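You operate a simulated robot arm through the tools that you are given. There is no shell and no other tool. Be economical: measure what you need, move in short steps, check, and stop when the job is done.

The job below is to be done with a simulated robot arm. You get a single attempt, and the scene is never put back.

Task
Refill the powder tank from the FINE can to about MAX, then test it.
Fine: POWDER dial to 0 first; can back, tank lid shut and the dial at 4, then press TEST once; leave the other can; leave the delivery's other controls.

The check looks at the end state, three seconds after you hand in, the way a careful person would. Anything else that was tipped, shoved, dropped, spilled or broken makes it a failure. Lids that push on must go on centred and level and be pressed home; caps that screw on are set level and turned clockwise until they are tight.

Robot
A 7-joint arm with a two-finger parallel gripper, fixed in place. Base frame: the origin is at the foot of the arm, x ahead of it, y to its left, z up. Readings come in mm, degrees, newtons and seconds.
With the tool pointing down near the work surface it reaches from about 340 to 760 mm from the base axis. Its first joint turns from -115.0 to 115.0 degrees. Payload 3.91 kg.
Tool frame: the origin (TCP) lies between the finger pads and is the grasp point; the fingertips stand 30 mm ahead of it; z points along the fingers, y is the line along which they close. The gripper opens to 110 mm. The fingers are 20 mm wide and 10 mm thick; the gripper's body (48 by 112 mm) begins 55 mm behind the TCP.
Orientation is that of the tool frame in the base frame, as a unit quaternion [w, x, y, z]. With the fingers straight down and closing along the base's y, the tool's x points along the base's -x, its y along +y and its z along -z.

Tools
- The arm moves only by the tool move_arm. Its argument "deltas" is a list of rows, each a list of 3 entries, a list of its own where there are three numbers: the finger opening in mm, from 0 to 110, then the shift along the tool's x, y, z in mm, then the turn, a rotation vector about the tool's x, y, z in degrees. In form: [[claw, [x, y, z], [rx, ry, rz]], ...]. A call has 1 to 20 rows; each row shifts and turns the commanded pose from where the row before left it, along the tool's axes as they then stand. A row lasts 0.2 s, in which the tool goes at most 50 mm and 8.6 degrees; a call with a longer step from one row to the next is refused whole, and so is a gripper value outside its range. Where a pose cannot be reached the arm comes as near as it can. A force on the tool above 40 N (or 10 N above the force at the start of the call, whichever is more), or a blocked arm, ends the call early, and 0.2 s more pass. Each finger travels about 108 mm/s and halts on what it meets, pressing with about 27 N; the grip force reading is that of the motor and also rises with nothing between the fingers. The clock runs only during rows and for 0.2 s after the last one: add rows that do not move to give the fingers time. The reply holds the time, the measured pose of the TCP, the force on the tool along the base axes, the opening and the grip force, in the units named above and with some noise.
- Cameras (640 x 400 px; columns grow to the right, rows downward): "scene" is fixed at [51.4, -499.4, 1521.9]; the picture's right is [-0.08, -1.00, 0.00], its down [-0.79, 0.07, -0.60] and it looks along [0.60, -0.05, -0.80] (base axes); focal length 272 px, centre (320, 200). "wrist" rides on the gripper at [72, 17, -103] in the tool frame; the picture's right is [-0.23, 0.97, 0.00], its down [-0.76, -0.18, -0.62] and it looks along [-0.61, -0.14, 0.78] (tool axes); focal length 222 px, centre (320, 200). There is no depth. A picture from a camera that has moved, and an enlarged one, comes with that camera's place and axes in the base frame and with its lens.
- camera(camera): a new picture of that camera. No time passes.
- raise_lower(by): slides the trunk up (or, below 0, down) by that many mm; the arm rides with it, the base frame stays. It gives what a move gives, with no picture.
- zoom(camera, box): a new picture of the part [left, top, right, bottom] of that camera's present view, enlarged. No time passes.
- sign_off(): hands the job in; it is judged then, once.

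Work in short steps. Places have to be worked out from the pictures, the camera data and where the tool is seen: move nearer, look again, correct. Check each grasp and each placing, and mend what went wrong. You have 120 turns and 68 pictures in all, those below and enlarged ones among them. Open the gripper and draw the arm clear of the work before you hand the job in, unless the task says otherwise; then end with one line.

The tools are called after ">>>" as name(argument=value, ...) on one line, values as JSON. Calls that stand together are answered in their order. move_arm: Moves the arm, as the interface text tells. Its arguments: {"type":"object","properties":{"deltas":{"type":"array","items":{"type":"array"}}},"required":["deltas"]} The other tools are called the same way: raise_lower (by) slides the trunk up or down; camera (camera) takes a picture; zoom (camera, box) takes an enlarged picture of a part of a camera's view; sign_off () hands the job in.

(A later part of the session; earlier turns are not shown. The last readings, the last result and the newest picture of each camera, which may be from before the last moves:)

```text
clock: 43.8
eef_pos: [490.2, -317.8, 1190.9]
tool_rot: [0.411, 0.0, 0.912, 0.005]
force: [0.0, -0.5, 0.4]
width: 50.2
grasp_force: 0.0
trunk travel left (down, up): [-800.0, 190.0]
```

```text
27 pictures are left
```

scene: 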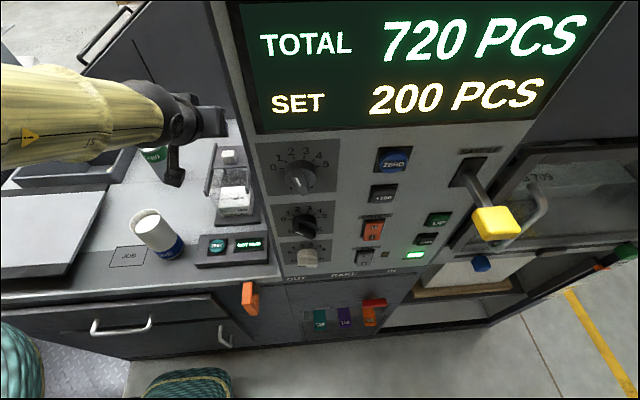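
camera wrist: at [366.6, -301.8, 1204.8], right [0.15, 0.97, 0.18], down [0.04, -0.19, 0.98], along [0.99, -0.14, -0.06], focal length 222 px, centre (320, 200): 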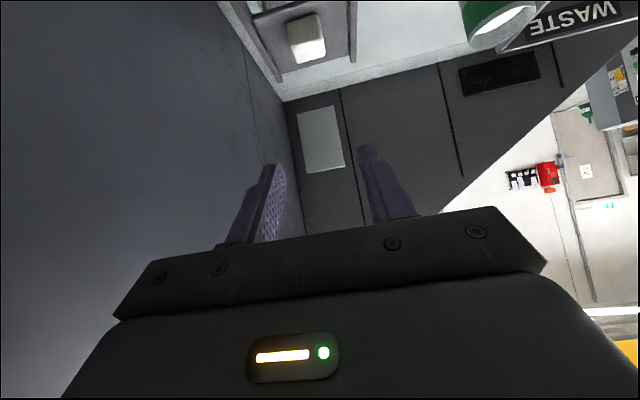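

The tank is open. The can works out at about (400,-146), top z≈1013 and 70 mm wide. I'll move above it, tilting the tool to 20° below horizontal so I can grip its sides.

>>> move_arm(deltas=[[100, [14.6, 43, -16.5], [0, 0, 0]], [100, [14.6, 43, -16.5], [0, 0, 0]], [100, [14.6, 43, -16.5], [0, 0, 0]], [100, [14.6, 43, -16.5], [0, 0, 0]], [100, [0, 0, 0], [0, -7.2, 0]], [100, [0, 0, 0], [0, -7.2, 0]], [100, [0, 0, 0], [0, -7.2, 0]], [100, [0, 0, 0], [0, 0, 0]]])

>>> camera(camera="wrist")

>>> camera(camera="scene")

```text
clock: 45.6
eef_pos: [449.1, -186.5, 1217.1]
tool_rot: [0.574, 0.0, 0.819, 0.006]
force: [-0.2, -0.3, 0.0]
width: 99.9
grasp_force: 0.0
out of reach, approached as far as the arm can: row 4, 5, 6, 7
trunk travel left (down, up): [-800.0, 190.0]
```

```text
26 pictures are left
camera wrist: at [329.9, -170.8, 1182.6], right [0.07, 0.97, 0.22], down [-0.33, -0.19, 0.93], along [0.94, -0.14, 0.3], focal length 222 px, centre (320, 200)
```

wrist: 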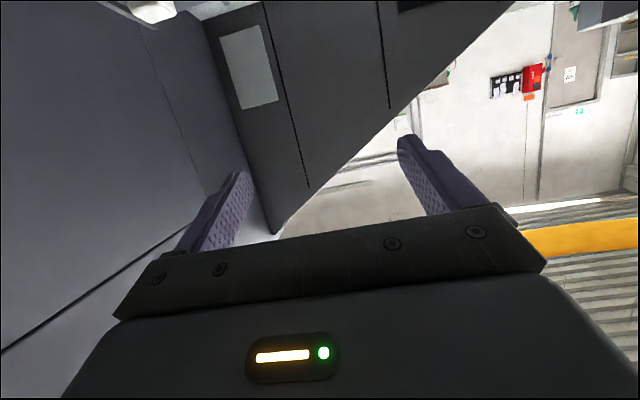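

```text
25 pictures are left
```

scene: 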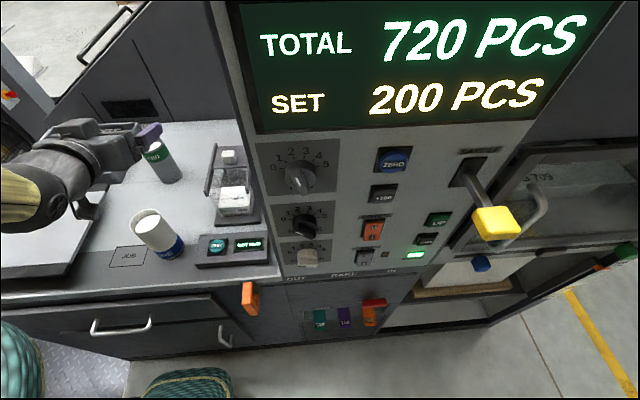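

At this tilt, close-in positions are out of reach. I'll make the tilt 35° below horizontal and yaw the tool +60° so the wrist sits farther out, and see whether the can is then reachable.

>>> move_arm(deltas=[[100, [0, 0, 0], [0, 7.5, 0]], [100, [0, 0, 0], [0, 7.5, 0]], [100, [0, 0, 0], [-6.14, 0, -4.3]], [100, [0, 0, 0], [-6.14, 0, -4.3]], [100, [0, 0, 0], [-6.14, 0, -4.3]], [100, [0, 0, 0], [-6.14, 0, -4.3]], [100, [0, 0, 0], [-6.14, 0, -4.3]], [100, [0, 0, 0], [-6.14, 0, -4.3]], [100, [0, 0, 0], [-6.14, 0, -4.3]], [100, [0, 0, 0], [-6.14, 0, -4.3]], [100, [0, 0, 0], [0, 0, 0]]])

```text
clock: 48.0
eef_pos: [449.7, -188.6, 1216.0]
tool_rot: [0.403, -0.443, 0.766, 0.235]
force: [-0.2, -0.3, -0.2]
width: 99.9
grasp_force: 0.1
trunk travel left (down, up): [-800.0, 190.0]
```

The orientation is as intended. I'll move above the can at (400,-146,1090).

>>> move_arm(deltas=[[100, [19.5, 12.9, 16.3], [0, 0, 0]], [100, [19.5, 12.9, 16.3], [0, 0, 0]], [100, [19.5, 12.9, 16.3], [0, 0, 0]], [100, [19.5, 12.9, 16.3], [0, 0, 0]], [100, [19.5, 12.9, 16.3], [0, 0, 0]], [100, [0, 0, 0], [0, 0, 0]]])

>>> zoom(camera="scene", box=[60, 120, 300, 300])

>>> camera(camera="wrist")

```text
clock: 49.4
eef_pos: [399.4, -146.2, 1089.7]
tool_rot: [0.404, -0.443, 0.766, 0.234]
force: [0.7, 0.2, -0.7]
width: 100.1
grasp_force: 0.1
trunk travel left (down, up): [-800.0, 190.0]
```

```text
2.22 times, centred on (180, 210) of scene
camera zoom: at [51.4, -499.4, 1521.9], right [-0.08, -1.0, 0.0], down [-0.79, 0.07, -0.6], along [0.6, -0.05, -0.8], focal length 604 px, centre (631, 178)
```

zoom: 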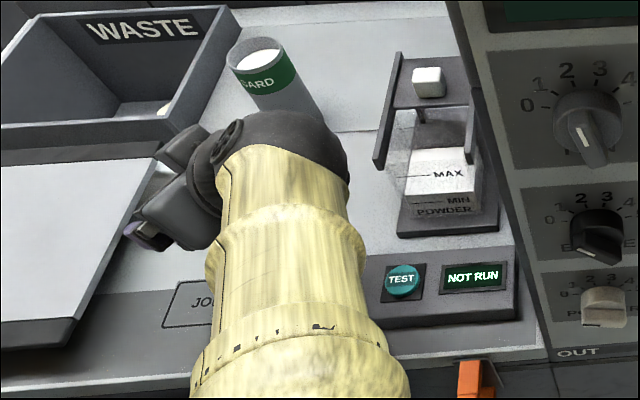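

```text
23 pictures are left
camera wrist: at [324.2, -246.2, 1087.5], right [-0.78, 0.6, 0.19], down [0.11, -0.16, 0.98], along [0.61, 0.79, 0.06], focal length 222 px, centre (320, 200)
```

wrist: 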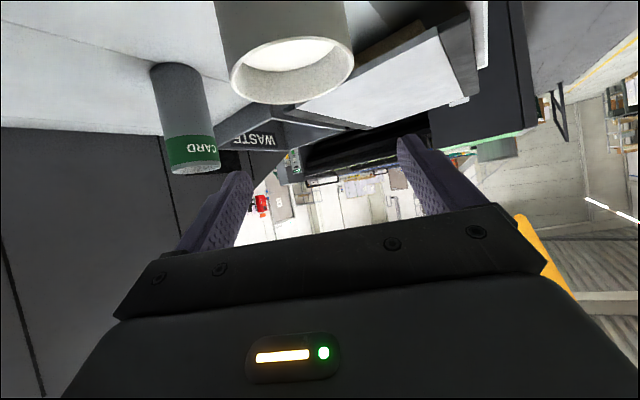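

The pose is reached. Combining views, the can's rim is near z≈1027 and centre (396,-153), about 68 mm wide. I'll lower vertically so the open fingers straddle it, stopping at z≈1000.

>>> move_arm(deltas=[[100, [17, -0.3, 8.5], [0, 0, 0]], [100, [17, -0.3, 8.5], [0, 0, 0]], [100, [17, -0.3, 9], [0, 0, 0]], [100, [15, -0.3, 9], [0, 0, 0]], [100, [12, -0.3, 9], [0, 0, 0]], [100, [0, 0, 0], [0, 0, 0]]])

>>> camera(camera="wrist")

>>> zoom(camera="scene", box=[60, 140, 300, 300])

```text
clock: 50.8
eef_pos: [397.7, -152.3, 1000.1]
tool_rot: [0.403, -0.444, 0.765, 0.235]
force: [0.6, -0.2, 0.8]
width: 100.0
grasp_force: 0.1
trunk travel left (down, up): [-800.0, 190.0]
```

```text
22 pictures are left
camera wrist: at [321.6, -253.5, 997.7], right [-0.78, 0.6, 0.19], down [0.11, -0.16, 0.98], along [0.61, 0.79, 0.06], focal length 222 px, centre (320, 200)
```

wrist: 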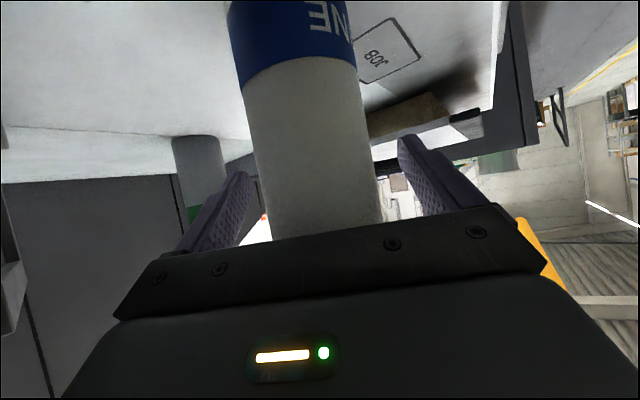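

```text
2.50 times, centred on (180, 220) of scene
camera zoom: at [51.4, -499.4, 1521.9], right [-0.08, -1.0, 0.0], down [-0.79, 0.07, -0.6], along [0.6, -0.05, -0.8], focal length 680 px, centre (670, 150)
```

zoom: 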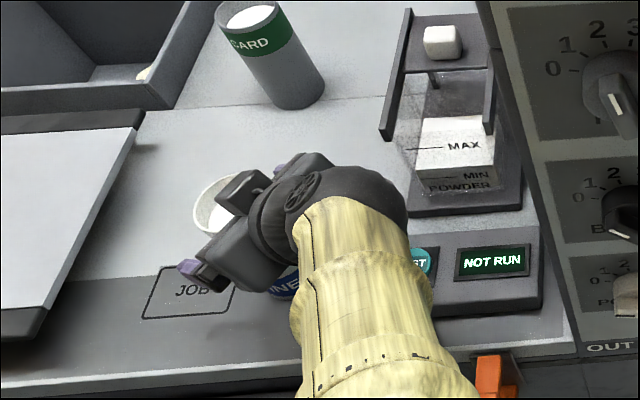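

The can is between the fingers, about 3 mm off centre. I'll shift, close, and lift straight up by 15 mm to check the grip.

>>> move_arm(deltas=[[100, [0, -3, 0], [0, 0, 0]], [60, [0, 0, 0], [0, 0, 0]], [60, [0, 0, 0], [0, 0, 0]], [60, [0, 0, 0], [0, 0, 0]], [40, [0, 0, 0], [0, 0, 0]], [40, [0, 0, 0], [0, 0, 0]], [40, [-4.1, 0, -2.8], [0, 0, 0]], [40, [-4.1, 0, -2.8], [0, 0, 0]], [40, [-4.1, 0, -2.8], [0, 0, 0]]])

>>> zoom(camera="scene", box=[60, 140, 300, 300])

```text
clock: 52.8
eef_pos: [399.1, -154.7, 1014.3]
tool_rot: [0.403, -0.443, 0.766, 0.234]
force: [-0.1, -0.9, -1.1]
width: 60.9
grasp_force: 26.8
trunk travel left (down, up): [-800.0, 190.0]
```

```text
2.50 times, centred on (180, 220) of scene
camera zoom: at [51.4, -499.4, 1521.9], right [-0.08, -1.0, 0.0], down [-0.79, 0.07, -0.6], along [0.6, -0.05, -0.8], focal length 680 px, centre (670, 150)
```

zoom: 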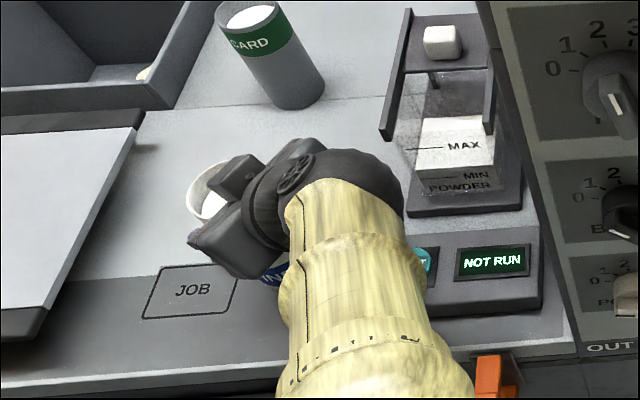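

The can is held at 61 mm wide and lifting cleanly. I'll raise it to about z=1155, carry it toward the tank front, and then yaw back to face +x.

>>> move_arm(deltas=[[40, [-16.5, 0, -11.3], [0, 0, 0]], [40, [-16.5, 0, -11.3], [0, 0, 0]], [40, [-16.5, 0, -11.3], [0, 0, 0]], [40, [-16.5, 0, -11.3], [0, 0, 0]], [40, [-16.5, 0, -11.3], [0, 0, 0]], [40, [-16.5, 0, -11.3], [0, 0, 0]], [40, [-16.5, 0, -11.3], [0, 0, 0]], [40, [-8, 0, -5.5], [0, 0, 0]], [40, [7.5, -16.9, -11.1], [0, 0, 0]], [40, [7.5, -16.9, -11.1], [0, 0, 0]], [40, [7.5, -16.9, -11.1], [0, 0, 0]], [40, [7.5, -16.9, -11.1], [0, 0, 0]], [40, [7.5, -16.9, -11.1], [0, 0, 0]], [40, [0, 0, 0], [0, 0, 0]]])

>>> move_arm(deltas=[[40, [0, 0, 0], [4.1, 0, 2.87]], [40, [0, 0, 0], [4.1, 0, 2.87]], [40, [0, 0, 0], [4.1, 0, 2.87]], [40, [0, 0, 0], [4.1, 0, 2.87]], [40, [0, 0, 0], [4.1, 0, 2.87]], [40, [0, 0, 0], [4.1, 0, 2.87]], [40, [0, 0, 0], [4.1, 0, 2.87]], [40, [0, 0, 0], [4.1, 0, 2.87]], [40, [0, 0, 0], [4.1, 0, 2.87]], [40, [0, 0, 0], [4.1, 0, 2.87]], [40, [0, 0, 0], [4.1, 0, 2.87]], [40, [0, 0, 0], [4.1, 0, 2.87]], [40, [0, 0, 0], [0, 0, 0]]])

>>> camera(camera="scene")

```text
clock: 55.8
eef_pos: [436.8, -244.4, 1168.3]
tool_rot: [0.402, -0.446, 0.764, 0.235]
force: [-0.1, 0.0, -1.4]
width: 60.8
grasp_force: 26.9
trunk travel left (down, up): [-800.0, 190.0]
```

```text
clock: 58.6
eef_pos: [439.9, -253.5, 1166.7]
tool_rot: [0.464, 0.002, 0.886, 0.004]
force: [0.6, 1.9, 9.5]
width: 61.4
grasp_force: 27.7
trunk travel left (down, up): [-800.0, 190.0]
```

```text
19 pictures are left
```

scene: 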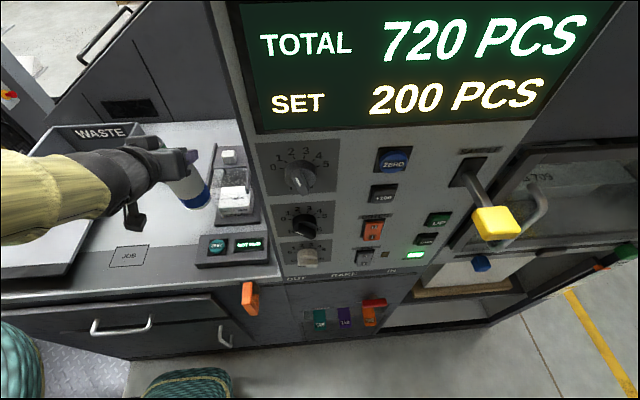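

A 9.5 N force showed up; I'll do a still row to see whether it persists and take a closer look.

>>> move_arm(deltas=[[40, [0, 0, 0], [0, 0, 0]], [40, [0, 0, 0], [0, 0, 0]]])

>>> zoom(camera="scene", box=[120, 110, 290, 250])

```text
clock: 59.2
eef_pos: [439.4, -253.5, 1166.1]
tool_rot: [0.463, 0.001, 0.886, 0.004]
force: [-1.4, 0.8, 9.3]
width: 61.4
grasp_force: 27.0
trunk travel left (down, up): [-800.0, 190.0]
```

```text
2.86 times, centred on (205, 180) of scene
camera zoom: at [51.4, -499.4, 1521.9], right [-0.08, -1.0, 0.0], down [-0.79, 0.07, -0.6], along [0.6, -0.05, -0.8], focal length 777 px, centre (649, 257)
```

zoom: 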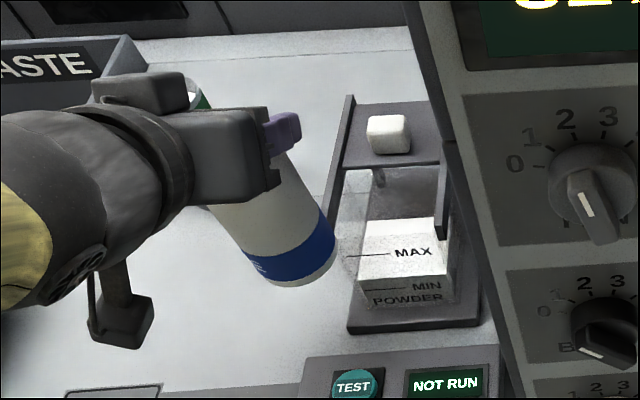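

The force persists. I'll raise 15 mm and check whether it changes.

>>> move_arm(deltas=[[40, [-6.3, 0, -4.2], [0, 0, 0]], [40, [-6.3, 0, -4.2], [0, 0, 0]], [40, [0, 0, 0], [0, 0, 0]]])

>>> zoom(camera="wrist", box=[140, 0, 500, 230])

```text
clock: 60.0
eef_pos: [440.8, -257.1, 1180.9]
tool_rot: [0.462, 0.004, 0.887, 0.003]
force: [-0.3, -0.3, -0.8]
width: 61.1
grasp_force: 26.7
trunk travel left (down, up): [-800.0, 190.0]
```

```text
1.74 times, centred on (320, 115) of wrist
camera zoom: at [316.8, -238.6, 1179.3], right [0.13, 0.97, 0.2], down [-0.08, -0.19, 0.98], along [0.99, -0.14, 0.05], focal length 386 px, centre (320, 348)
```

zoom: 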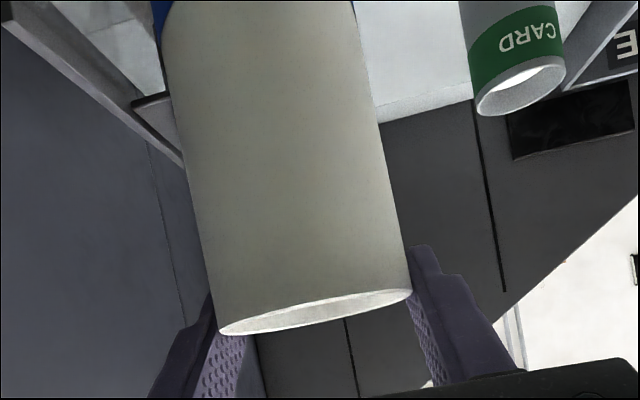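

Raising cleared it: the can had slid about 30 mm down in the fingers and touched the tank's rail. I'll tighten fully now and shift over the bare bench at about (450,-205) to set it down and regrip.

>>> move_arm(deltas=[[0, [0, 0, 0], [0, 0, 0]], [0, [0, 0, 0], [0, 0, 0]], [0, [-3, 12, 4], [0, 0, 0]], [0, [-3, 14, 4], [0, 0, 0]], [0, [0, 13, 0], [0, 0, 0]], [0, [0, 13, 0], [0, 0, 0]], [0, [0, 0, 0], [0, 0, 0]]])

```text
clock: 61.6
eef_pos: [450.9, -202.8, 1181.6]
tool_rot: [0.463, 0.001, 0.886, 0.005]
force: [-0.7, 1.1, -1.2]
width: 61.0
grasp_force: 26.8
trunk travel left (down, up): [-800.0, 190.0]
```

Full closing gives the same 27 N grip. I'll lower it toward the bench to set it down, 120 mm first.

>>> move_arm(deltas=[[0, [12.3, 0, 8.6], [0, 0, 0]], [0, [12.3, 0, 8.6], [0, 0, 0]], [0, [12.3, 0, 8.6], [0, 0, 0]], [0, [12.3, 0, 8.6], [0, 0, 0]], [0, [12.3, 0, 8.6], [0, 0, 0]], [0, [12.3, 0, 8.6], [0, 0, 0]], [0, [12.3, 0, 8.6], [0, 0, 0]], [0, [12.3, 0, 8.6], [0, 0, 0]], [0, [0, 0, 0], [0, 0, 0]]])

>>> zoom(camera="scene", box=[100, 110, 290, 260])

```text
clock: 63.6
eef_pos: [450.3, -201.2, 1061.7]
tool_rot: [0.464, 0.002, 0.886, 0.004]
force: [-0.3, 0.1, -1.1]
width: 61.2
grasp_force: 27.1
trunk travel left (down, up): [-800.0, 190.0]
```

```text
2.67 times, centred on (195, 185) of scene
camera zoom: at [51.4, -499.4, 1521.9], right [-0.08, -1.0, 0.0], down [-0.79, 0.07, -0.6], along [0.6, -0.05, -0.8], focal length 725 px, centre (653, 240)
```

zoom: 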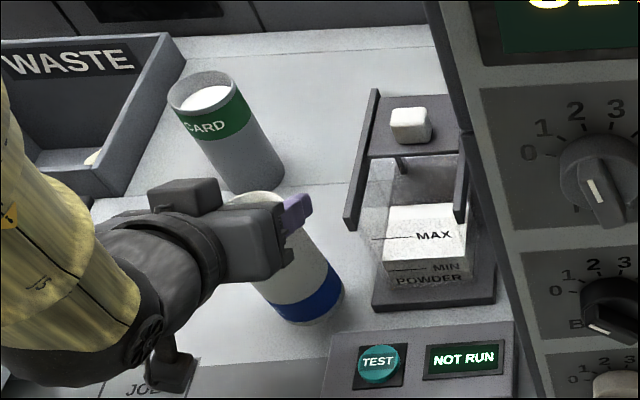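

The can's bottom looks about 30 mm above the bench. I'll lower gently in small steps until contact shows.

>>> move_arm(deltas=[[0, [3.7, 0, 2.6], [0, 0, 0]], [0, [3.7, 0, 2.6], [0, 0, 0]], [0, [3.7, 0, 2.6], [0, 0, 0]], [0, [3.7, 0, 2.6], [0, 0, 0]], [0, [3.7, 0, 2.6], [0, 0, 0]], [0, [1.6, 0, 1.1], [0, 0, 0]], [0, [1.6, 0, 1.1], [0, 0, 0]]])

```text
clock: 65.2
eef_pos: [451.8, -200.6, 1036.7]
tool_rot: [0.467, 0.001, 0.884, 0.003]
force: [4.8, -2.3, 21.2]
width: 61.2
grasp_force: 26.8
trunk travel left (down, up): [-800.0, 190.0]
```

Contact at 21 N: the can stands on the bench. I'll open, slide the fingers down to z≈990, and regrip firmly there.

>>> move_arm(deltas=[[64, [-1, 0, -0.7], [0, 0, 0]], [80, [0, 0, 0], [0, 0, 0]], [80, [0, 0, 0], [0, 0, 0]], [80, [8.2, 0, 5.7], [0, 0, 0]], [80, [8.2, 0, 5.7], [0, 0, 0]], [80, [8.2, 0, 5.7], [0, 0, 0]], [80, [8.2, 0, 5.7], [0, 0, 0]], [80, [6, 0, 4.2], [0, 0, 0]], [80, [0, 0, 0], [0, 0, 0]]])

>>> camera(camera="wrist")

```text
clock: 67.2
eef_pos: [448.3, -201.4, 989.0]
tool_rot: [0.464, 0.002, 0.886, 0.005]
force: [-0.4, -0.2, 0.8]
width: 80.0
grasp_force: 0.0
trunk travel left (down, up): [-800.0, 190.0]
```

```text
15 pictures are left
camera wrist: at [324.0, -184.7, 987.5], right [0.13, 0.97, 0.2], down [-0.08, -0.19, 0.98], along [0.99, -0.14, 0.05], focal length 222 px, centre (320, 200)
```

wrist: 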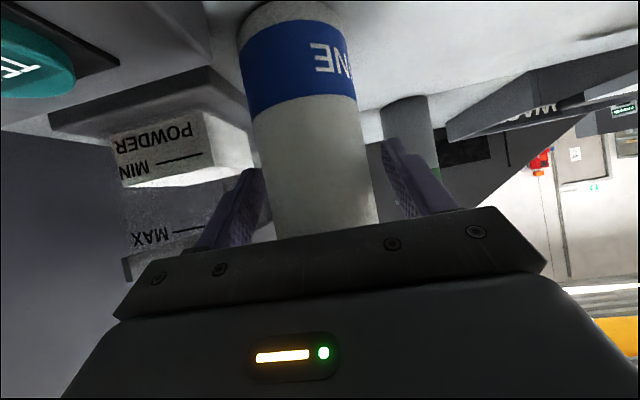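

The can stands upright and centred between the fingers. I'll regrip and lift slowly to about z=1140.

>>> move_arm(deltas=[[0, [0, 0, 0], [0, 0, 0]], [0, [0, 0, 0], [0, 0, 0]], [0, [0, 0, 0], [0, 0, 0]], [0, [-4, 0, -2.8], [0, 0, 0]], [0, [-8.2, 0, -5.7], [0, 0, 0]], [0, [-8.2, 0, -5.7], [0, 0, 0]], [0, [-8.2, 0, -5.7], [0, 0, 0]], [0, [-8.2, 0, -5.7], [0, 0, 0]], [0, [-8.2, 0, -5.7], [0, 0, 0]], [0, [-8.2, 0, -5.7], [0, 0, 0]], [0, [-8.2, 0, -5.7], [0, 0, 0]], [0, [-8.2, 0, -5.7], [0, 0, 0]], [0, [-8.2, 0, -5.7], [0, 0, 0]], [0, [-8.2, 0, -5.7], [0, 0, 0]], [0, [-8.2, 0, -5.7], [0, 0, 0]], [0, [-8.2, 0, -5.7], [0, 0, 0]], [0, [-8.2, 0, -5.7], [0, 0, 0]], [0, [-8.2, 0, -5.7], [0, 0, 0]], [0, [-8.2, 0, -5.7], [0, 0, 0]]])

>>> zoom(camera="wrist", box=[140, 0, 500, 260])

```text
clock: 71.2
eef_pos: [450.7, -202.0, 1144.2]
tool_rot: [0.463, 0.001, 0.886, 0.005]
force: [0.4, -0.3, -1.6]
width: 60.7
grasp_force: 27.8
trunk travel left (down, up): [-800.0, 190.0]
```

```text
1.54 times, centred on (320, 130) of wrist
camera zoom: at [326.4, -185.1, 1142.3], right [0.13, 0.97, 0.2], down [-0.08, -0.19, 0.98], along [0.99, -0.14, 0.05], focal length 342 px, centre (320, 308)
```

zoom: 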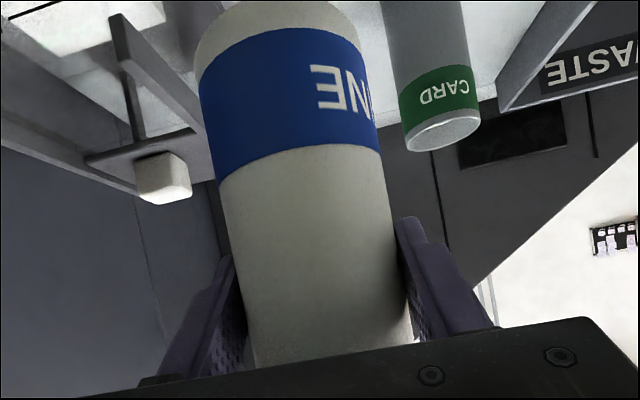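

No slip this time. I'll carry it across to y=-315 in front of and over the tank, upright, with the bottom about 20 mm above the rails.

>>> move_arm(deltas=[[0, [0, -6, 0], [0, 0, 0]], [0, [0, -10, 0], [0, 0, 0]], [0, [0, -11, 0], [0, 0, 0]], [0, [0, -11, 0], [0, 0, 0]], [0, [0, -11, 0], [0, 0, 0]], [0, [-1.5, -11, 2.2], [0, 0, 0]], [0, [-1.5, -11, 2.2], [0, 0, 0]], [0, [-1.5, -11, 2.2], [0, 0, 0]], [0, [-1.5, -11, 2.2], [0, 0, 0]], [0, [0, -11, 0], [0, 0, 0]], [0, [0, -9, 0], [0, 0, 0]], [0, [0, 0, 0], [0, 0, 0]]])

```text
clock: 73.8
eef_pos: [460.8, -315.3, 1141.6]
tool_rot: [0.463, 0.001, 0.886, 0.005]
force: [0.0, 0.1, -1.0]
width: 60.8
grasp_force: 26.7
trunk travel left (down, up): [-800.0, 190.0]
```

In position. I'll tilt the can forward by 30° in small steps and check for flow.

>>> move_arm(deltas=[[0, [0, 0, 0], [0, 5, 0]], [0, [0, 0, 0], [0, 5, 0]], [0, [0, 0, 0], [0, 5, 0]], [0, [0, 0, 0], [0, 5, 0]], [0, [0, 0, 0], [0, 5, 0]], [0, [0, 0, 0], [0, 5, 0]], [0, [0, 0, 0], [0, 0, 0]]])

>>> zoom(camera="scene", box=[140, 90, 300, 250])

```text
clock: 75.4
eef_pos: [461.2, -315.5, 1143.5]
tool_rot: [0.217, 0.001, 0.976, 0.005]
force: [0.0, 0.9, -1.9]
width: 60.8
grasp_force: 27.2
trunk travel left (down, up): [-800.0, 190.0]
```

```text
2.50 times, centred on (220, 170) of scene
camera zoom: at [51.4, -499.4, 1521.9], right [-0.08, -1.0, 0.0], down [-0.79, 0.07, -0.6], along [0.6, -0.05, -0.8], focal length 680 px, centre (570, 275)
```

zoom: 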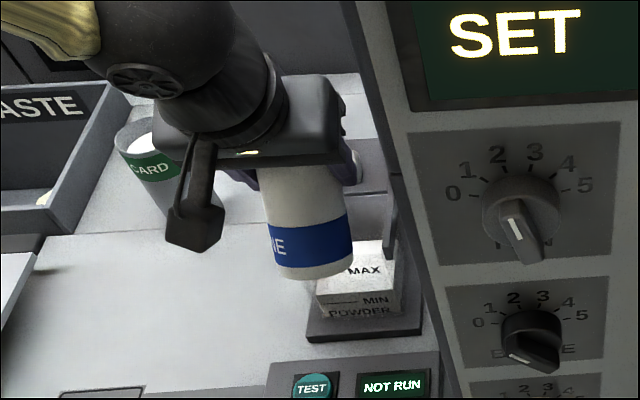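

At 30° the can is aligned over the opening. I'll tilt to 45° while lowering about 30 mm and look again.

>>> move_arm(deltas=[[0, [6, 0, 8], [0, 5, 0]], [0, [6, 0, 8], [0, 5, 0]], [0, [4.5, 0, 8.5], [0, 5, 0]], [0, [0, 0, 0], [0, 0, 0]], [0, [0, 0, 0], [0, 0, 0]]])

>>> zoom(camera="scene", box=[180, 130, 270, 220])

```text
clock: 76.6
eef_pos: [454.7, -316.2, 1113.7]
tool_rot: [0.089, -0.001, 0.996, 0.004]
force: [0.6, 0.4, -1.6]
width: 60.8
grasp_force: 27.0
trunk travel left (down, up): [-800.0, 190.0]
```

```text
4.44 times, centred on (225, 175) of scene
camera zoom: at [51.4, -499.4, 1521.9], right [-0.08, -1.0, 0.0], down [-0.79, 0.07, -0.6], along [0.6, -0.05, -0.8], focal length 1208 px, centre (742, 311)
```

zoom: 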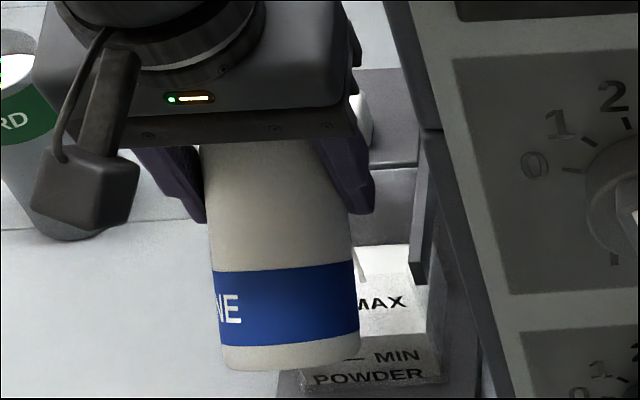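

A white streak by the lip may be the stream starting. The powder front edge is at about a third between MIN and MAX. I'll hold one second and compare.

>>> move_arm(deltas=[[0, [0, 0, 0], [0, 0, 0]], [0, [0, 0, 0], [0, 0, 0]], [0, [0, 0, 0], [0, 0, 0]], [0, [0, 0, 0], [0, 0, 0]]])

>>> zoom(camera="scene", box=[180, 130, 270, 220])

```text
clock: 77.6
eef_pos: [455.3, -315.5, 1113.6]
tool_rot: [0.089, 0.0, 0.996, 0.005]
force: [-0.3, -0.3, -1.4]
width: 60.8
grasp_force: 27.1
trunk travel left (down, up): [-800.0, 190.0]
```

```text
4.44 times, centred on (225, 175) of scene
camera zoom: at [51.4, -499.4, 1521.9], right [-0.08, -1.0, 0.0], down [-0.79, 0.07, -0.6], along [0.6, -0.05, -0.8], focal length 1208 px, centre (742, 311)
```

zoom: 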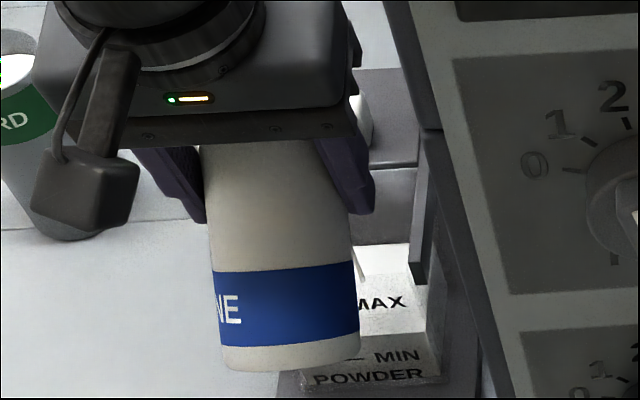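

No flow at 45°. I'll tilt to 60°, lowering 12 mm, and look right away (no time passes between calls).

>>> move_arm(deltas=[[0, [1, 0, 6], [0, 5, 0]], [0, [1, 0, 6], [0, 5, 0]], [0, [0, 0, 0], [0, 5, 0]], [0, [0, 0, 0], [0, 0, 0]]])

>>> zoom(camera="scene", box=[180, 130, 270, 220])

```text
clock: 78.6
eef_pos: [453.1, -315.7, 1102.0]
tool_rot: [-0.041, -0.001, 0.999, 0.004]
force: [-0.3, -0.1, -1.5]
width: 61.0
grasp_force: 26.9
trunk travel left (down, up): [-800.0, 190.0]
```

```text
4.44 times, centred on (225, 175) of scene
camera zoom: at [51.4, -499.4, 1521.9], right [-0.08, -1.0, 0.0], down [-0.79, 0.07, -0.6], along [0.6, -0.05, -0.8], focal length 1208 px, centre (742, 311)
```

zoom: 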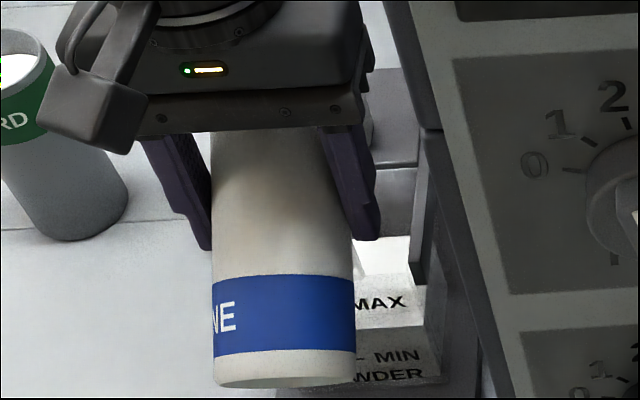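

The powder front edge seems to have jumped up, possibly past MAX. I'll tilt back quickly to stop the flow while rising, then inspect.

>>> move_arm(deltas=[[0, [0, 0, -4], [0, -8.5, 0]], [0, [0, 0, -8], [0, -8.5, 0]], [0, [-1, 0, -10], [0, -8.5, 0]], [0, [-2, 0, -10], [0, -8.5, 0]], [0, [-4, 0, -10], [0, -8.5, 0]], [0, [-5, 0, -8], [0, -8.5, 0]], [0, [-6, 0, -8], [0, -8.5, 0]], [0, [0, 0, 0], [0, 0, 0]]])

>>> zoom(camera="scene", box=[160, 120, 280, 240])

```text
clock: 80.4
eef_pos: [447.8, -314.6, 1164.0]
tool_rot: [0.46, 0.002, 0.888, 0.004]
force: [0.4, -0.2, -0.8]
width: 60.8
grasp_force: 26.9
trunk travel left (down, up): [-800.0, 190.0]
```

```text
3.33 times, centred on (220, 180) of scene
camera zoom: at [51.4, -499.4, 1521.9], right [-0.08, -1.0, 0.0], down [-0.79, 0.07, -0.6], along [0.6, -0.05, -0.8], focal length 906 px, centre (653, 267)
```

zoom: 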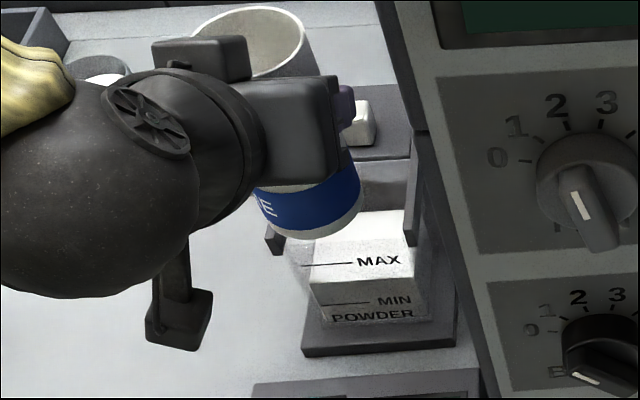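

The front edge now sits about halfway between MIN and MAX, so the earlier darkening was the can's shadow and the flow at 60° is gradual. I'll tilt to 60° again and hold about 0.8 s, then look.

>>> move_arm(deltas=[[0, [6, 0, 8], [0, 8.5, 0]], [0, [5, 0, 8], [0, 8.5, 0]], [0, [4, 0, 10], [0, 8.5, 0]], [0, [2, 0, 10], [0, 8.5, 0]], [0, [1, 0, 10], [0, 8.5, 0]], [0, [3, 0, 8], [0, 8.5, 0]], [0, [3, 0, 4], [0, 8.5, 0]], [0, [0, 0, 0], [0, 0, 0]], [0, [0, 0, 0], [0, 0, 0]], [0, [0, 0, 0], [0, 0, 0]]])

>>> zoom(camera="scene", box=[180, 130, 270, 220])

```text
clock: 82.6
eef_pos: [457.7, -314.2, 1103.0]
tool_rot: [-0.041, -0.002, 0.999, 0.004]
force: [0.1, -0.5, -1.8]
width: 60.8
grasp_force: 27.5
trunk travel left (down, up): [-800.0, 190.0]
```

```text
4.44 times, centred on (225, 175) of scene
camera zoom: at [51.4, -499.4, 1521.9], right [-0.08, -1.0, 0.0], down [-0.79, 0.07, -0.6], along [0.6, -0.05, -0.8], focal length 1208 px, centre (742, 311)
```

zoom: 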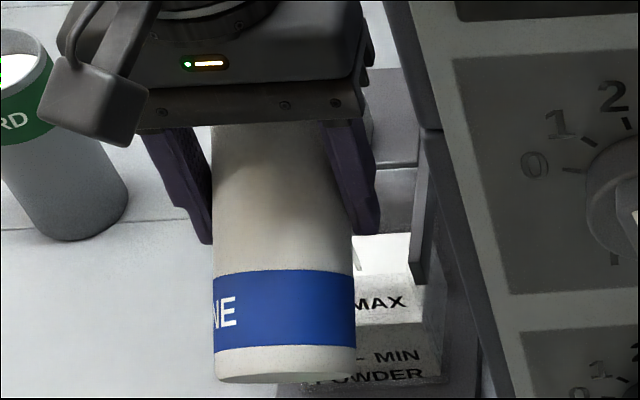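

The edge has crept up to about 0.6. The flow is slow, so I'll tilt 6° more and hold about one second.

>>> move_arm(deltas=[[0, [2, 0, 0], [0, 6, 0]], [0, [0, 0, 0], [0, 0, 0]], [0, [0, 0, 0], [0, 0, 0]], [0, [0, 0, 0], [0, 0, 0]], [0, [0, 0, 0], [0, 0, 0]]])

>>> zoom(camera="scene", box=[205, 150, 255, 220])

```text
clock: 83.8
eef_pos: [455.0, -314.8, 1102.3]
tool_rot: [-0.094, -0.001, 0.996, 0.004]
force: [0.5, -0.1, -1.5]
width: 60.7
grasp_force: 26.9
trunk travel left (down, up): [-800.0, 190.0]
```

```text
5.71 times, centred on (230, 185) of scene
camera zoom: at [51.4, -499.4, 1521.9], right [-0.08, -1.0, 0.0], down [-0.79, 0.07, -0.6], along [0.6, -0.05, -0.8], focal length 1554 px, centre (834, 286)
```

zoom: 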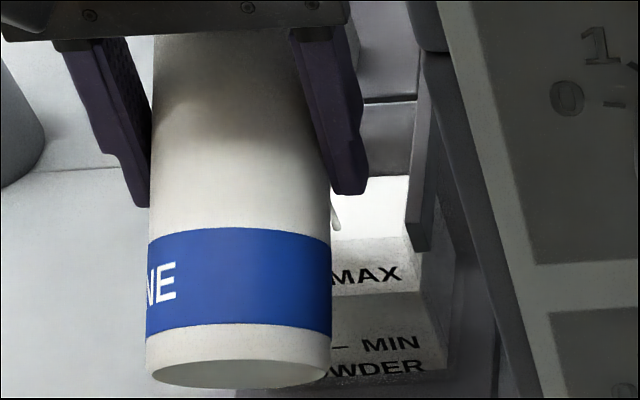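

Stream visible, level at about 0.7. At this rate about 3 s more is needed; I'll hold 2.4 s and look.

>>> move_arm(deltas=[[0, [0, 0, 0], [0, 0, 0]], [0, [0, 0, 0], [0, 0, 0]], [0, [0, 0, 0], [0, 0, 0]], [0, [0, 0, 0], [0, 0, 0]], [0, [0, 0, 0], [0, 0, 0]], [0, [0, 0, 0], [0, 0, 0]], [0, [0, 0, 0], [0, 0, 0]], [0, [0, 0, 0], [0, 0, 0]], [0, [0, 0, 0], [0, 0, 0]], [0, [0, 0, 0], [0, 0, 0]], [0, [0, 0, 0], [0, 0, 0]]])

>>> zoom(camera="scene", box=[205, 150, 255, 220])

```text
clock: 86.2
eef_pos: [455.0, -314.1, 1102.1]
tool_rot: [-0.094, -0.002, 0.996, 0.006]
force: [-0.1, 0.3, -1.3]
width: 61.1
grasp_force: 27.1
trunk travel left (down, up): [-800.0, 190.0]
```

```text
5.71 times, centred on (230, 185) of scene
camera zoom: at [51.4, -499.4, 1521.9], right [-0.08, -1.0, 0.0], down [-0.79, 0.07, -0.6], along [0.6, -0.05, -0.8], focal length 1554 px, centre (834, 286)
```

zoom: 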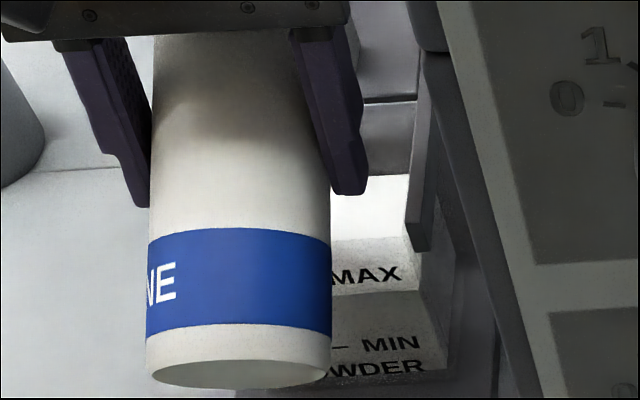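

The flow has stopped: the amount poured depends on the angle (60°→0.6, 66°→0.71). I'll go 14° further, let it settle 1.5 s, and look.

>>> move_arm(deltas=[[0, [0, 0, 0], [0, 4.7, 0]], [0, [0, 0, 0], [0, 4.7, 0]], [0, [0, 0, 0], [0, 4.6, 0]], [0, [0, 0, 0], [0, 0, 0]], [0, [0, 0, 0], [0, 0, 0]], [0, [0, 0, 0], [0, 0, 0]], [0, [0, 0, 0], [0, 0, 0]], [0, [0, 0, 0], [0, 0, 0]], [0, [0, 0, 0], [0, 0, 0]], [0, [0, 0, 0], [0, 0, 0]]])

>>> zoom(camera="scene", box=[205, 150, 255, 220])

```text
clock: 88.4
eef_pos: [454.8, -314.8, 1102.2]
tool_rot: [-0.215, -0.003, 0.977, 0.004]
force: [0.9, 0.6, -1.9]
width: 61.0
grasp_force: 26.4
trunk travel left (down, up): [-800.0, 190.0]
```

```text
5.71 times, centred on (230, 185) of scene
camera zoom: at [51.4, -499.4, 1521.9], right [-0.08, -1.0, 0.0], down [-0.79, 0.07, -0.6], along [0.6, -0.05, -0.8], focal length 1554 px, centre (834, 286)
```

zoom: 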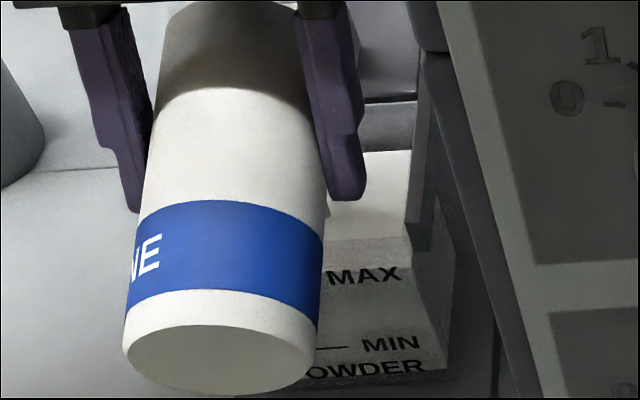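

The back edge of the powder surface rose about 25 px, which puts the level at about MAX. I'll tilt the can back upright now while rising, then back out toward y≈-200.

>>> move_arm(deltas=[[0, [1, 0, -3], [0, -8, 0]], [0, [1, 0, -5], [0, -8, 0]], [0, [1, 0, -7], [0, -8, 0]], [0, [0, 0, -8], [0, -8, 0]], [0, [-1, 0, -8], [0, -8, 0]], [0, [-2, 0, -8], [0, -8, 0]], [0, [-3, 0, -8], [0, -8, 0]], [0, [-4, 0, -8], [0, -8, 0]], [0, [-5, 0, -7], [0, -8, 0]], [0, [-5, 0, -5], [0, -8, 0]], [0, [0, 0, 0], [0, 0, 0]]])

```text
clock: 90.8
eef_pos: [455.6, -315.7, 1175.4]
tool_rot: [0.464, 0.002, 0.886, 0.004]
force: [-0.1, -1.0, -2.5]
width: 61.1
grasp_force: 27.0
trunk travel left (down, up): [-800.0, 190.0]
```

The can is upright again. I'll move it left clear of the tank, yaw back by +60°, and carry it over its original spot.

>>> move_arm(deltas=[[0, [0, 8, 0], [0, 0, 0]], [0, [0, 12, 0], [0, 0, 0]], [0, [0, 12, 0], [0, 0, 0]], [0, [0, 12, 0], [0, 0, 0]], [0, [0, 12, 0], [0, 0, 0]], [0, [0, 12, 0], [0, 0, 0]], [0, [0, 12, 0], [0, 0, 0]], [0, [0, 0, 0], [0, 0, 0]]])

>>> move_arm(deltas=[[0, [0, 0, 0], [-4.1, 0, -2.87]], [0, [0, 0, 0], [-4.1, 0, -2.87]], [0, [0, 0, 0], [-4.1, 0, -2.87]], [0, [0, 0, 0], [-4.1, 0, -2.87]], [0, [0, 0, 0], [-4.1, 0, -2.87]], [0, [0, 0, 0], [-4.1, 0, -2.87]], [0, [0, 0, 0], [-4.1, 0, -2.87]], [0, [0, 0, 0], [-4.1, 0, -2.87]], [0, [0, 0, 0], [-4.1, 0, -2.87]], [0, [0, 0, 0], [-4.1, 0, -2.87]], [0, [0, 0, 0], [-4.1, 0, -2.87]], [0, [0, 0, 0], [-4.1, 0, -2.87]], [0, [0, 0, 0], [0, 0, 0]]])

```text
clock: 92.6
eef_pos: [453.6, -236.7, 1175.7]
tool_rot: [0.463, 0.001, 0.886, 0.005]
force: [-0.2, 0.0, -1.4]
width: 61.4
grasp_force: 27.0
trunk travel left (down, up): [-800.0, 190.0]
```

```text
clock: 95.4
eef_pos: [453.9, -235.4, 1177.8]
tool_rot: [0.403, -0.443, 0.766, 0.235]
force: [0.7, -0.1, -1.5]
width: 60.7
grasp_force: 26.7
trunk travel left (down, up): [-800.0, 190.0]
```

Now I'll move over (398,-157) and lower most of the way.

>>> move_arm(deltas=[[0, [-2.77, 10.9, 4.1], [0, 0, 0]], [0, [-2.77, 10.9, 4.1], [0, 0, 0]], [0, [-2.77, 10.9, 4.1], [0, 0, 0]], [0, [-2.77, 10.9, 4.1], [0, 0, 0]], [0, [-2.77, 10.9, 4.1], [0, 0, 0]], [0, [-2.77, 10.9, 4.1], [0, 0, 0]], [0, [-2.77, 10.9, 4.1], [0, 0, 0]], [0, [-2.77, 10.9, 4.1], [0, 0, 0]], [0, [0, 0, 0], [0, 0, 0]]])

>>> move_arm(deltas=[[0, [9.9, 0, 6.8], [0, 0, 0]], [0, [9.9, 0, 6.8], [0, 0, 0]], [0, [9.9, 0, 6.8], [0, 0, 0]], [0, [9.9, 0, 6.8], [0, 0, 0]], [0, [9.9, 0, 6.8], [0, 0, 0]], [0, [9.9, 0, 6.8], [0, 0, 0]], [0, [9.9, 0, 6.8], [0, 0, 0]], [0, [9.9, 0, 6.8], [0, 0, 0]], [0, [9.9, 0, 6.8], [0, 0, 0]], [0, [9.9, 0, 6.8], [0, 0, 0]], [0, [9.9, 0, 6.8], [0, 0, 0]], [0, [9.9, 0, 6.8], [0, 0, 0]], [0, [9.9, 0, 6.8], [0, 0, 0]], [0, [9.9, 0, 6.8], [0, 0, 0]], [0, [0, 0, 0], [0, 0, 0]]])

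```text
clock: 97.4
eef_pos: [398.3, -157.6, 1175.9]
tool_rot: [0.403, -0.443, 0.766, 0.234]
force: [0.6, 0.5, -1.3]
width: 61.0
grasp_force: 26.9
trunk travel left (down, up): [-800.0, 190.0]
```

```text
clock: 100.6
eef_pos: [399.4, -157.7, 1008.5]
tool_rot: [0.404, -0.443, 0.765, 0.234]
force: [0.0, 0.0, -1.4]
width: 60.9
grasp_force: 26.8
trunk travel left (down, up): [-800.0, 190.0]
```

Bottom should be about 19 mm above the bench. I'll lower in small steps until contact.

>>> move_arm(deltas=[[0, [3.3, 0, 2.3], [0, 0, 0]], [0, [3.3, 0, 2.3], [0, 0, 0]], [0, [3.3, 0, 2.3], [0, 0, 0]], [0, [2.5, 0, 1.7], [0, 0, 0]], [0, [1.6, 0, 1.1], [0, 0, 0]], [0, [0.8, 0, 0.6], [0, 0, 0]]])

```text
clock: 102.0
eef_pos: [397.2, -158.1, 990.4]
tool_rot: [0.404, -0.443, 0.766, 0.234]
force: [-0.2, -0.7, 3.2]
width: 60.9
grasp_force: 26.5
trunk travel left (down, up): [-800.0, 190.0]
```

Light contact. I'll go 1 mm more, open gently, and raise the hand straight up clear of the can.

>>> move_arm(deltas=[[0, [0.8, 0, 0.6], [0, 0, 0]], [62, [0, 0, 0], [0, 0, 0]], [70, [0, 0, 0], [0, 0, 0]], [86, [0, 0, 0], [0, 0, 0]], [86, [-8.2, 0, -5.7], [0, 0, 0]], [86, [-12, 0, -8.3], [0, 0, 0]], [86, [-16.5, 0, -11.3], [0, 0, 0]], [86, [-16.5, 0, -11.3], [0, 0, 0]], [86, [-16.5, 0, -11.3], [0, 0, 0]], [86, [-16.5, 0, -11.3], [0, 0, 0]], [86, [-16.5, 0, -11.3], [0, 0, 0]], [86, [-16.5, 0, -11.3], [0, 0, 0]], [86, [0, 0, 0], [0, 0, 0]]])

>>> camera(camera="scene")

```text
clock: 104.8
eef_pos: [397.7, -157.4, 1133.8]
tool_rot: [0.403, -0.443, 0.765, 0.235]
force: [0.8, 0.6, 0.1]
width: 86.1
grasp_force: 0.1
trunk travel left (down, up): [-800.0, 190.0]
```

```text
4 pictures are left
```

scene: 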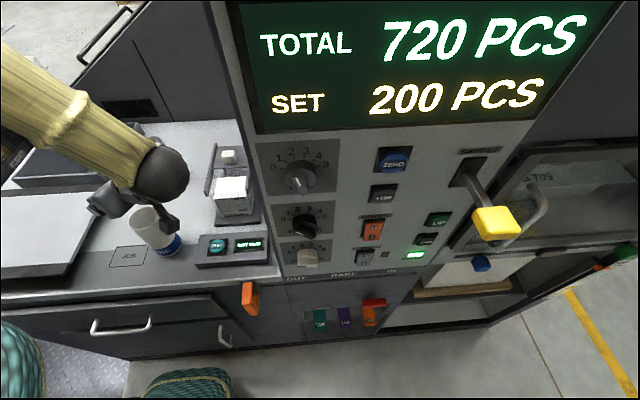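

The can stands back upright by its place and the tank looks full, with no spill visible. Four pictures remain, so I'll close the lid using the recorded poses: first back over the tank, yaw to +x and match the earlier tilt.

>>> move_arm(deltas=[[50, [-12, 0, -8], [0, 0, 0]], [50, [-6.3, -21.2, -17.5], [0, 0, 0]], [50, [-6.3, -21.2, -17.5], [0, 0, 0]], [50, [-6.3, -21.2, -17.5], [0, 0, 0]], [50, [-6.3, -21.2, -17.5], [0, 0, 0]], [50, [0, 0, 0], [6.14, 0, 4.3]], [50, [0, 0, 0], [6.14, 0, 4.3]], [50, [0, 0, 0], [6.14, 0, 4.3]], [50, [0, 0, 0], [6.14, 0, 4.3]], [50, [0, 0, 0], [6.14, 0, 4.3]], [50, [0, 0, 0], [6.14, 0, 4.3]], [50, [0, 0, 0], [6.14, 0, 4.3]], [50, [0, 0, 0], [6.14, 0, 4.3]], [50, [0, 0, 0], [0, 6.5, 0]], [50, [0, 0, 0], [0, 0, 0]]])

```text
clock: 108.0
eef_pos: [450.5, -236.7, 1209.4]
tool_rot: [0.412, 0.001, 0.911, 0.004]
force: [-0.5, 0.2, -0.7]
width: 49.9
grasp_force: 0.0
trunk travel left (down, up): [-800.0, 190.0]
```

Position matches the plan. I'll go over to y=-314.6, then forward to above the open knob at (567,·,1108).

>>> move_arm(deltas=[[50, [0, -39, 0], [0, 0, 0]], [50, [0, -39, 0], [0, 0, 0]], [50, [-1, 0, 38], [0, 0, 0]], [50, [-1, 0, 38], [0, 0, 0]], [50, [-0.7, 0, 38], [0, 0, 0]], [50, [0, 0, 38.9], [0, 0, 0]], [50, [0, 0, 0], [0, 0, 0]]])

```text
clock: 109.6
eef_pos: [566.7, -314.5, 1109.7]
tool_rot: [0.412, 0.0, 0.911, 0.005]
force: [-0.7, -0.3, 0.3]
width: 50.1
grasp_force: 0.1
trunk travel left (down, up): [-800.0, 190.0]
```

Exactly above the recorded grip. I'll descend 52 mm and close on the knob.

>>> move_arm(deltas=[[50, [12, 0, 10.5], [0, 0, 0]], [50, [12, 0, 10.5], [0, 0, 0]], [50, [9, 0, 8], [0, 0, 0]], [50, [5, 0, 4.5], [0, 0, 0]], [0, [0, 0, 0], [0, 0, 0]], [0, [0, 0, 0], [0, 0, 0]], [0, [0, 0, 0], [0, 0, 0]]])

```text
clock: 111.2
eef_pos: [566.8, -314.7, 1057.5]
tool_rot: [0.412, 0.0, 0.911, 0.005]
force: [0.7, -7.5, -0.7]
width: 32.0
grasp_force: 45.4
trunk travel left (down, up): [-800.0, 190.0]
```

The knob is gripped (32 mm). I'll pull the lid forward 78 mm.

>>> move_arm(deltas=[[0, [5.3, 0, -6], [0, 0, 0]], [0, [5.3, 0, -6], [0, 0, 0]], [0, [5.3, 0, -6], [0, 0, 0]], [0, [5.3, 0, -6], [0, 0, 0]], [0, [5.3, 0, -6], [0, 0, 0]], [0, [5.3, 0, -6], [0, 0, 0]], [0, [5.3, 0, -6], [0, 0, 0]], [0, [5.3, 0, -6], [0, 0, 0]], [0, [5.3, 0, -6], [0, 0, 0]], [0, [3.5, 0, -4], [0, 0, 0]]])

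```text
clock: 113.4
eef_pos: [488.9, -314.9, 1058.2]
tool_rot: [0.413, 0.0, 0.911, 0.006]
force: [-2.3, -11.3, -0.4]
width: 31.7
grasp_force: 45.3
trunk travel left (down, up): [-800.0, 190.0]
```

Following freely. I'll pull the last few millimetres until the front stop is felt.

>>> move_arm(deltas=[[0, [1.3, 0, -1.5], [0, 0, 0]], [0, [1.3, 0, -1.5], [0, 0, 0]], [0, [1.3, 0, -1.5], [0, 0, 0]]])

```text
clock: 114.2
eef_pos: [487.0, -314.1, 1056.2]
tool_rot: [0.413, -0.001, 0.911, 0.005]
force: [13.8, -14.1, 3.8]
width: 31.9
grasp_force: 44.5
trunk travel left (down, up): [-800.0, 190.0]
```

Resistance of 14 N appears at x=487. I'll pull 2 mm more to be sure it's home.

>>> move_arm(deltas=[[0, [1.3, 0, -1.5], [0, 0, 0]], [0, [0.7, 0, -0.8], [0, 0, 0]]])

```text
clock: 114.8
eef_pos: [486.8, -314.8, 1057.5]
tool_rot: [0.414, 0.0, 0.91, 0.005]
force: [29.4, -14.9, 4.2]
width: 31.8
grasp_force: 44.7
trunk travel left (down, up): [-800.0, 190.0]
```

The lid is home against its front stop. I'll release, retreat up and back, and return the tool to pointing down.

>>> move_arm(deltas=[[50, [0, 0, 0], [0, 0, 0]], [50, [-4, 0, -3.5], [0, 0, 0]], [50, [-11, 0, -10], [0, 0, 0]], [50, [-15, 0, -30], [0, 0, 0]], [50, [0, 0, -45], [0, 0, 0]], [50, [0, 0, -45], [0, 0, 0]], [50, [0, 0, -45], [0, 0, 0]], [50, [0, 0, 0], [0, 8.1, 0]], [50, [0, 0, 0], [0, 8.1, 0]], [50, [0, 0, 0], [0, 8.1, 0]], [50, [0, 0, 0], [0, 8.1, 0]], [50, [0, 0, 0], [0, 8.1, 0]], [50, [0, 0, 0], [0, 8.1, 0]], [50, [0, 0, 0], [0, 0, 0]]])

```text
clock: 117.8
eef_pos: [364.9, -315.6, 1199.7]
tool_rot: [0.001, -0.002, 1.0, 0.005]
force: [0.2, 0.4, -0.5]
width: 50.1
grasp_force: 0.0
trunk travel left (down, up): [-800.0, 190.0]
```

Next back out to (195,-494,1254) by the known path and tilt to face the panel.

>>> move_arm(deltas=[[30, [42.5, 0, -13.5], [0, 0, 0]], [30, [42.5, 0, -13.5], [0, 0, 0]], [30, [42.5, 0, -13.5], [0, 0, 0]], [30, [42.5, 0, -13.5], [0, 0, 0]], [30, [0, -44.6, 0], [0, 0, 0]], [30, [0, -44.6, 0], [0, 0, 0]], [30, [0, -44.6, 0], [0, 0, 0]], [30, [0, -44.6, 0], [0, 0, 0]], [30, [0, 0, 0], [0, 0, 0]]])

>>> move_arm(deltas=[[30, [0, 0, 0], [0, -8.5, 0]], [30, [0, 0, 0], [0, -8.5, 0]], [30, [0, 0, 0], [0, -8.5, 0]], [30, [0, 0, 0], [0, -8.5, 0]], [30, [0, 0, 0], [0, -8.5, 0]], [30, [0, 0, 0], [0, -8.5, 0]], [30, [0, 0, 0], [0, -8.5, 0]], [30, [0, 0, 0], [0, -8.5, 0]], [30, [0, 0, 0], [0, -8.5, 0]], [30, [0, 0, 0], [0, -8.5, 0]], [30, [0, 0, 0], [0, -5, 0]], [30, [0, 0, 0], [0, 0, 0]]])

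>>> move_arm(deltas=[[30, [0, 0, 0], [0, 0, 8.5]], [30, [0, 0, 0], [0, 0, 8.5]], [30, [0, 0, 0], [0, 0, 8.5]], [30, [0, 0, 0], [0, 0, 8.5]], [30, [0, 0, 0], [0, 0, 8.5]], [30, [0, 0, 0], [0, 0, 8.5]], [30, [0, 0, 0], [0, 0, 8.5]], [30, [0, 0, 0], [0, 0, 8.5]], [30, [0, 0, 0], [0, 0, 8.5]], [30, [0, 0, 0], [0, 0, 8.5]], [30, [0, 0, 0], [0, 0, 5]], [30, [0, 0, 0], [0, 0, 0]]])

```text
clock: 119.8
eef_pos: [197.4, -494.7, 1249.7]
tool_rot: [0.0, -0.001, 1.0, 0.005]
force: [-0.7, 0.6, -0.2]
width: 30.1
grasp_force: 0.1
trunk travel left (down, up): [-800.0, 190.0]
```

```text
clock: 122.4
eef_pos: [198.3, -495.1, 1250.9]
tool_rot: [0.708, 0.003, 0.706, 0.004]
force: [0.3, -0.4, 0.4]
width: 30.2
grasp_force: 0.0
trunk travel left (down, up): [-800.0, 190.0]
```

```text
clock: 125.0
eef_pos: [198.0, -494.4, 1249.8]
tool_rot: [0.497, 0.501, 0.497, 0.505]
force: [0.8, 0.9, 0.3]
width: 30.1
grasp_force: 0.0
trunk travel left (down, up): [-800.0, 190.0]
```

Everything matches. I'll lower the trunk to dial height (z≈1022).

>>> raise_lower(by=-228)

```text
clock: 127.4
eef_pos: [196.9, -494.4, 1023.0]
tool_rot: [0.497, 0.5, 0.498, 0.504]
force: [-0.1, 0.3, 0.6]
width: 29.9
grasp_force: 0.1
trunk travel left (down, up): [-572.0, 418.0]
```

I'll advance 47.5 mm and close on the bar; 13 mm width will confirm a square grip.

>>> move_arm(deltas=[[30, [0, 0, 20], [0, 0, 0]], [30, [0, 0, 18], [0, 0, 0]], [30, [0, 0, 7], [0, 0, 0]], [30, [0, 0, 2.5], [0, 0, 0]], [0, [0, 0, 0], [0, 0, 0]], [0, [0, 0, 0], [0, 0, 0]]])

```text
clock: 128.8
eef_pos: [245.3, -494.6, 1019.3]
tool_rot: [0.495, 0.503, 0.498, 0.503]
force: [-2.6, 6.6, -17.8]
width: 17.6
grasp_force: 45.0
trunk travel left (down, up): [-572.0, 418.0]
```

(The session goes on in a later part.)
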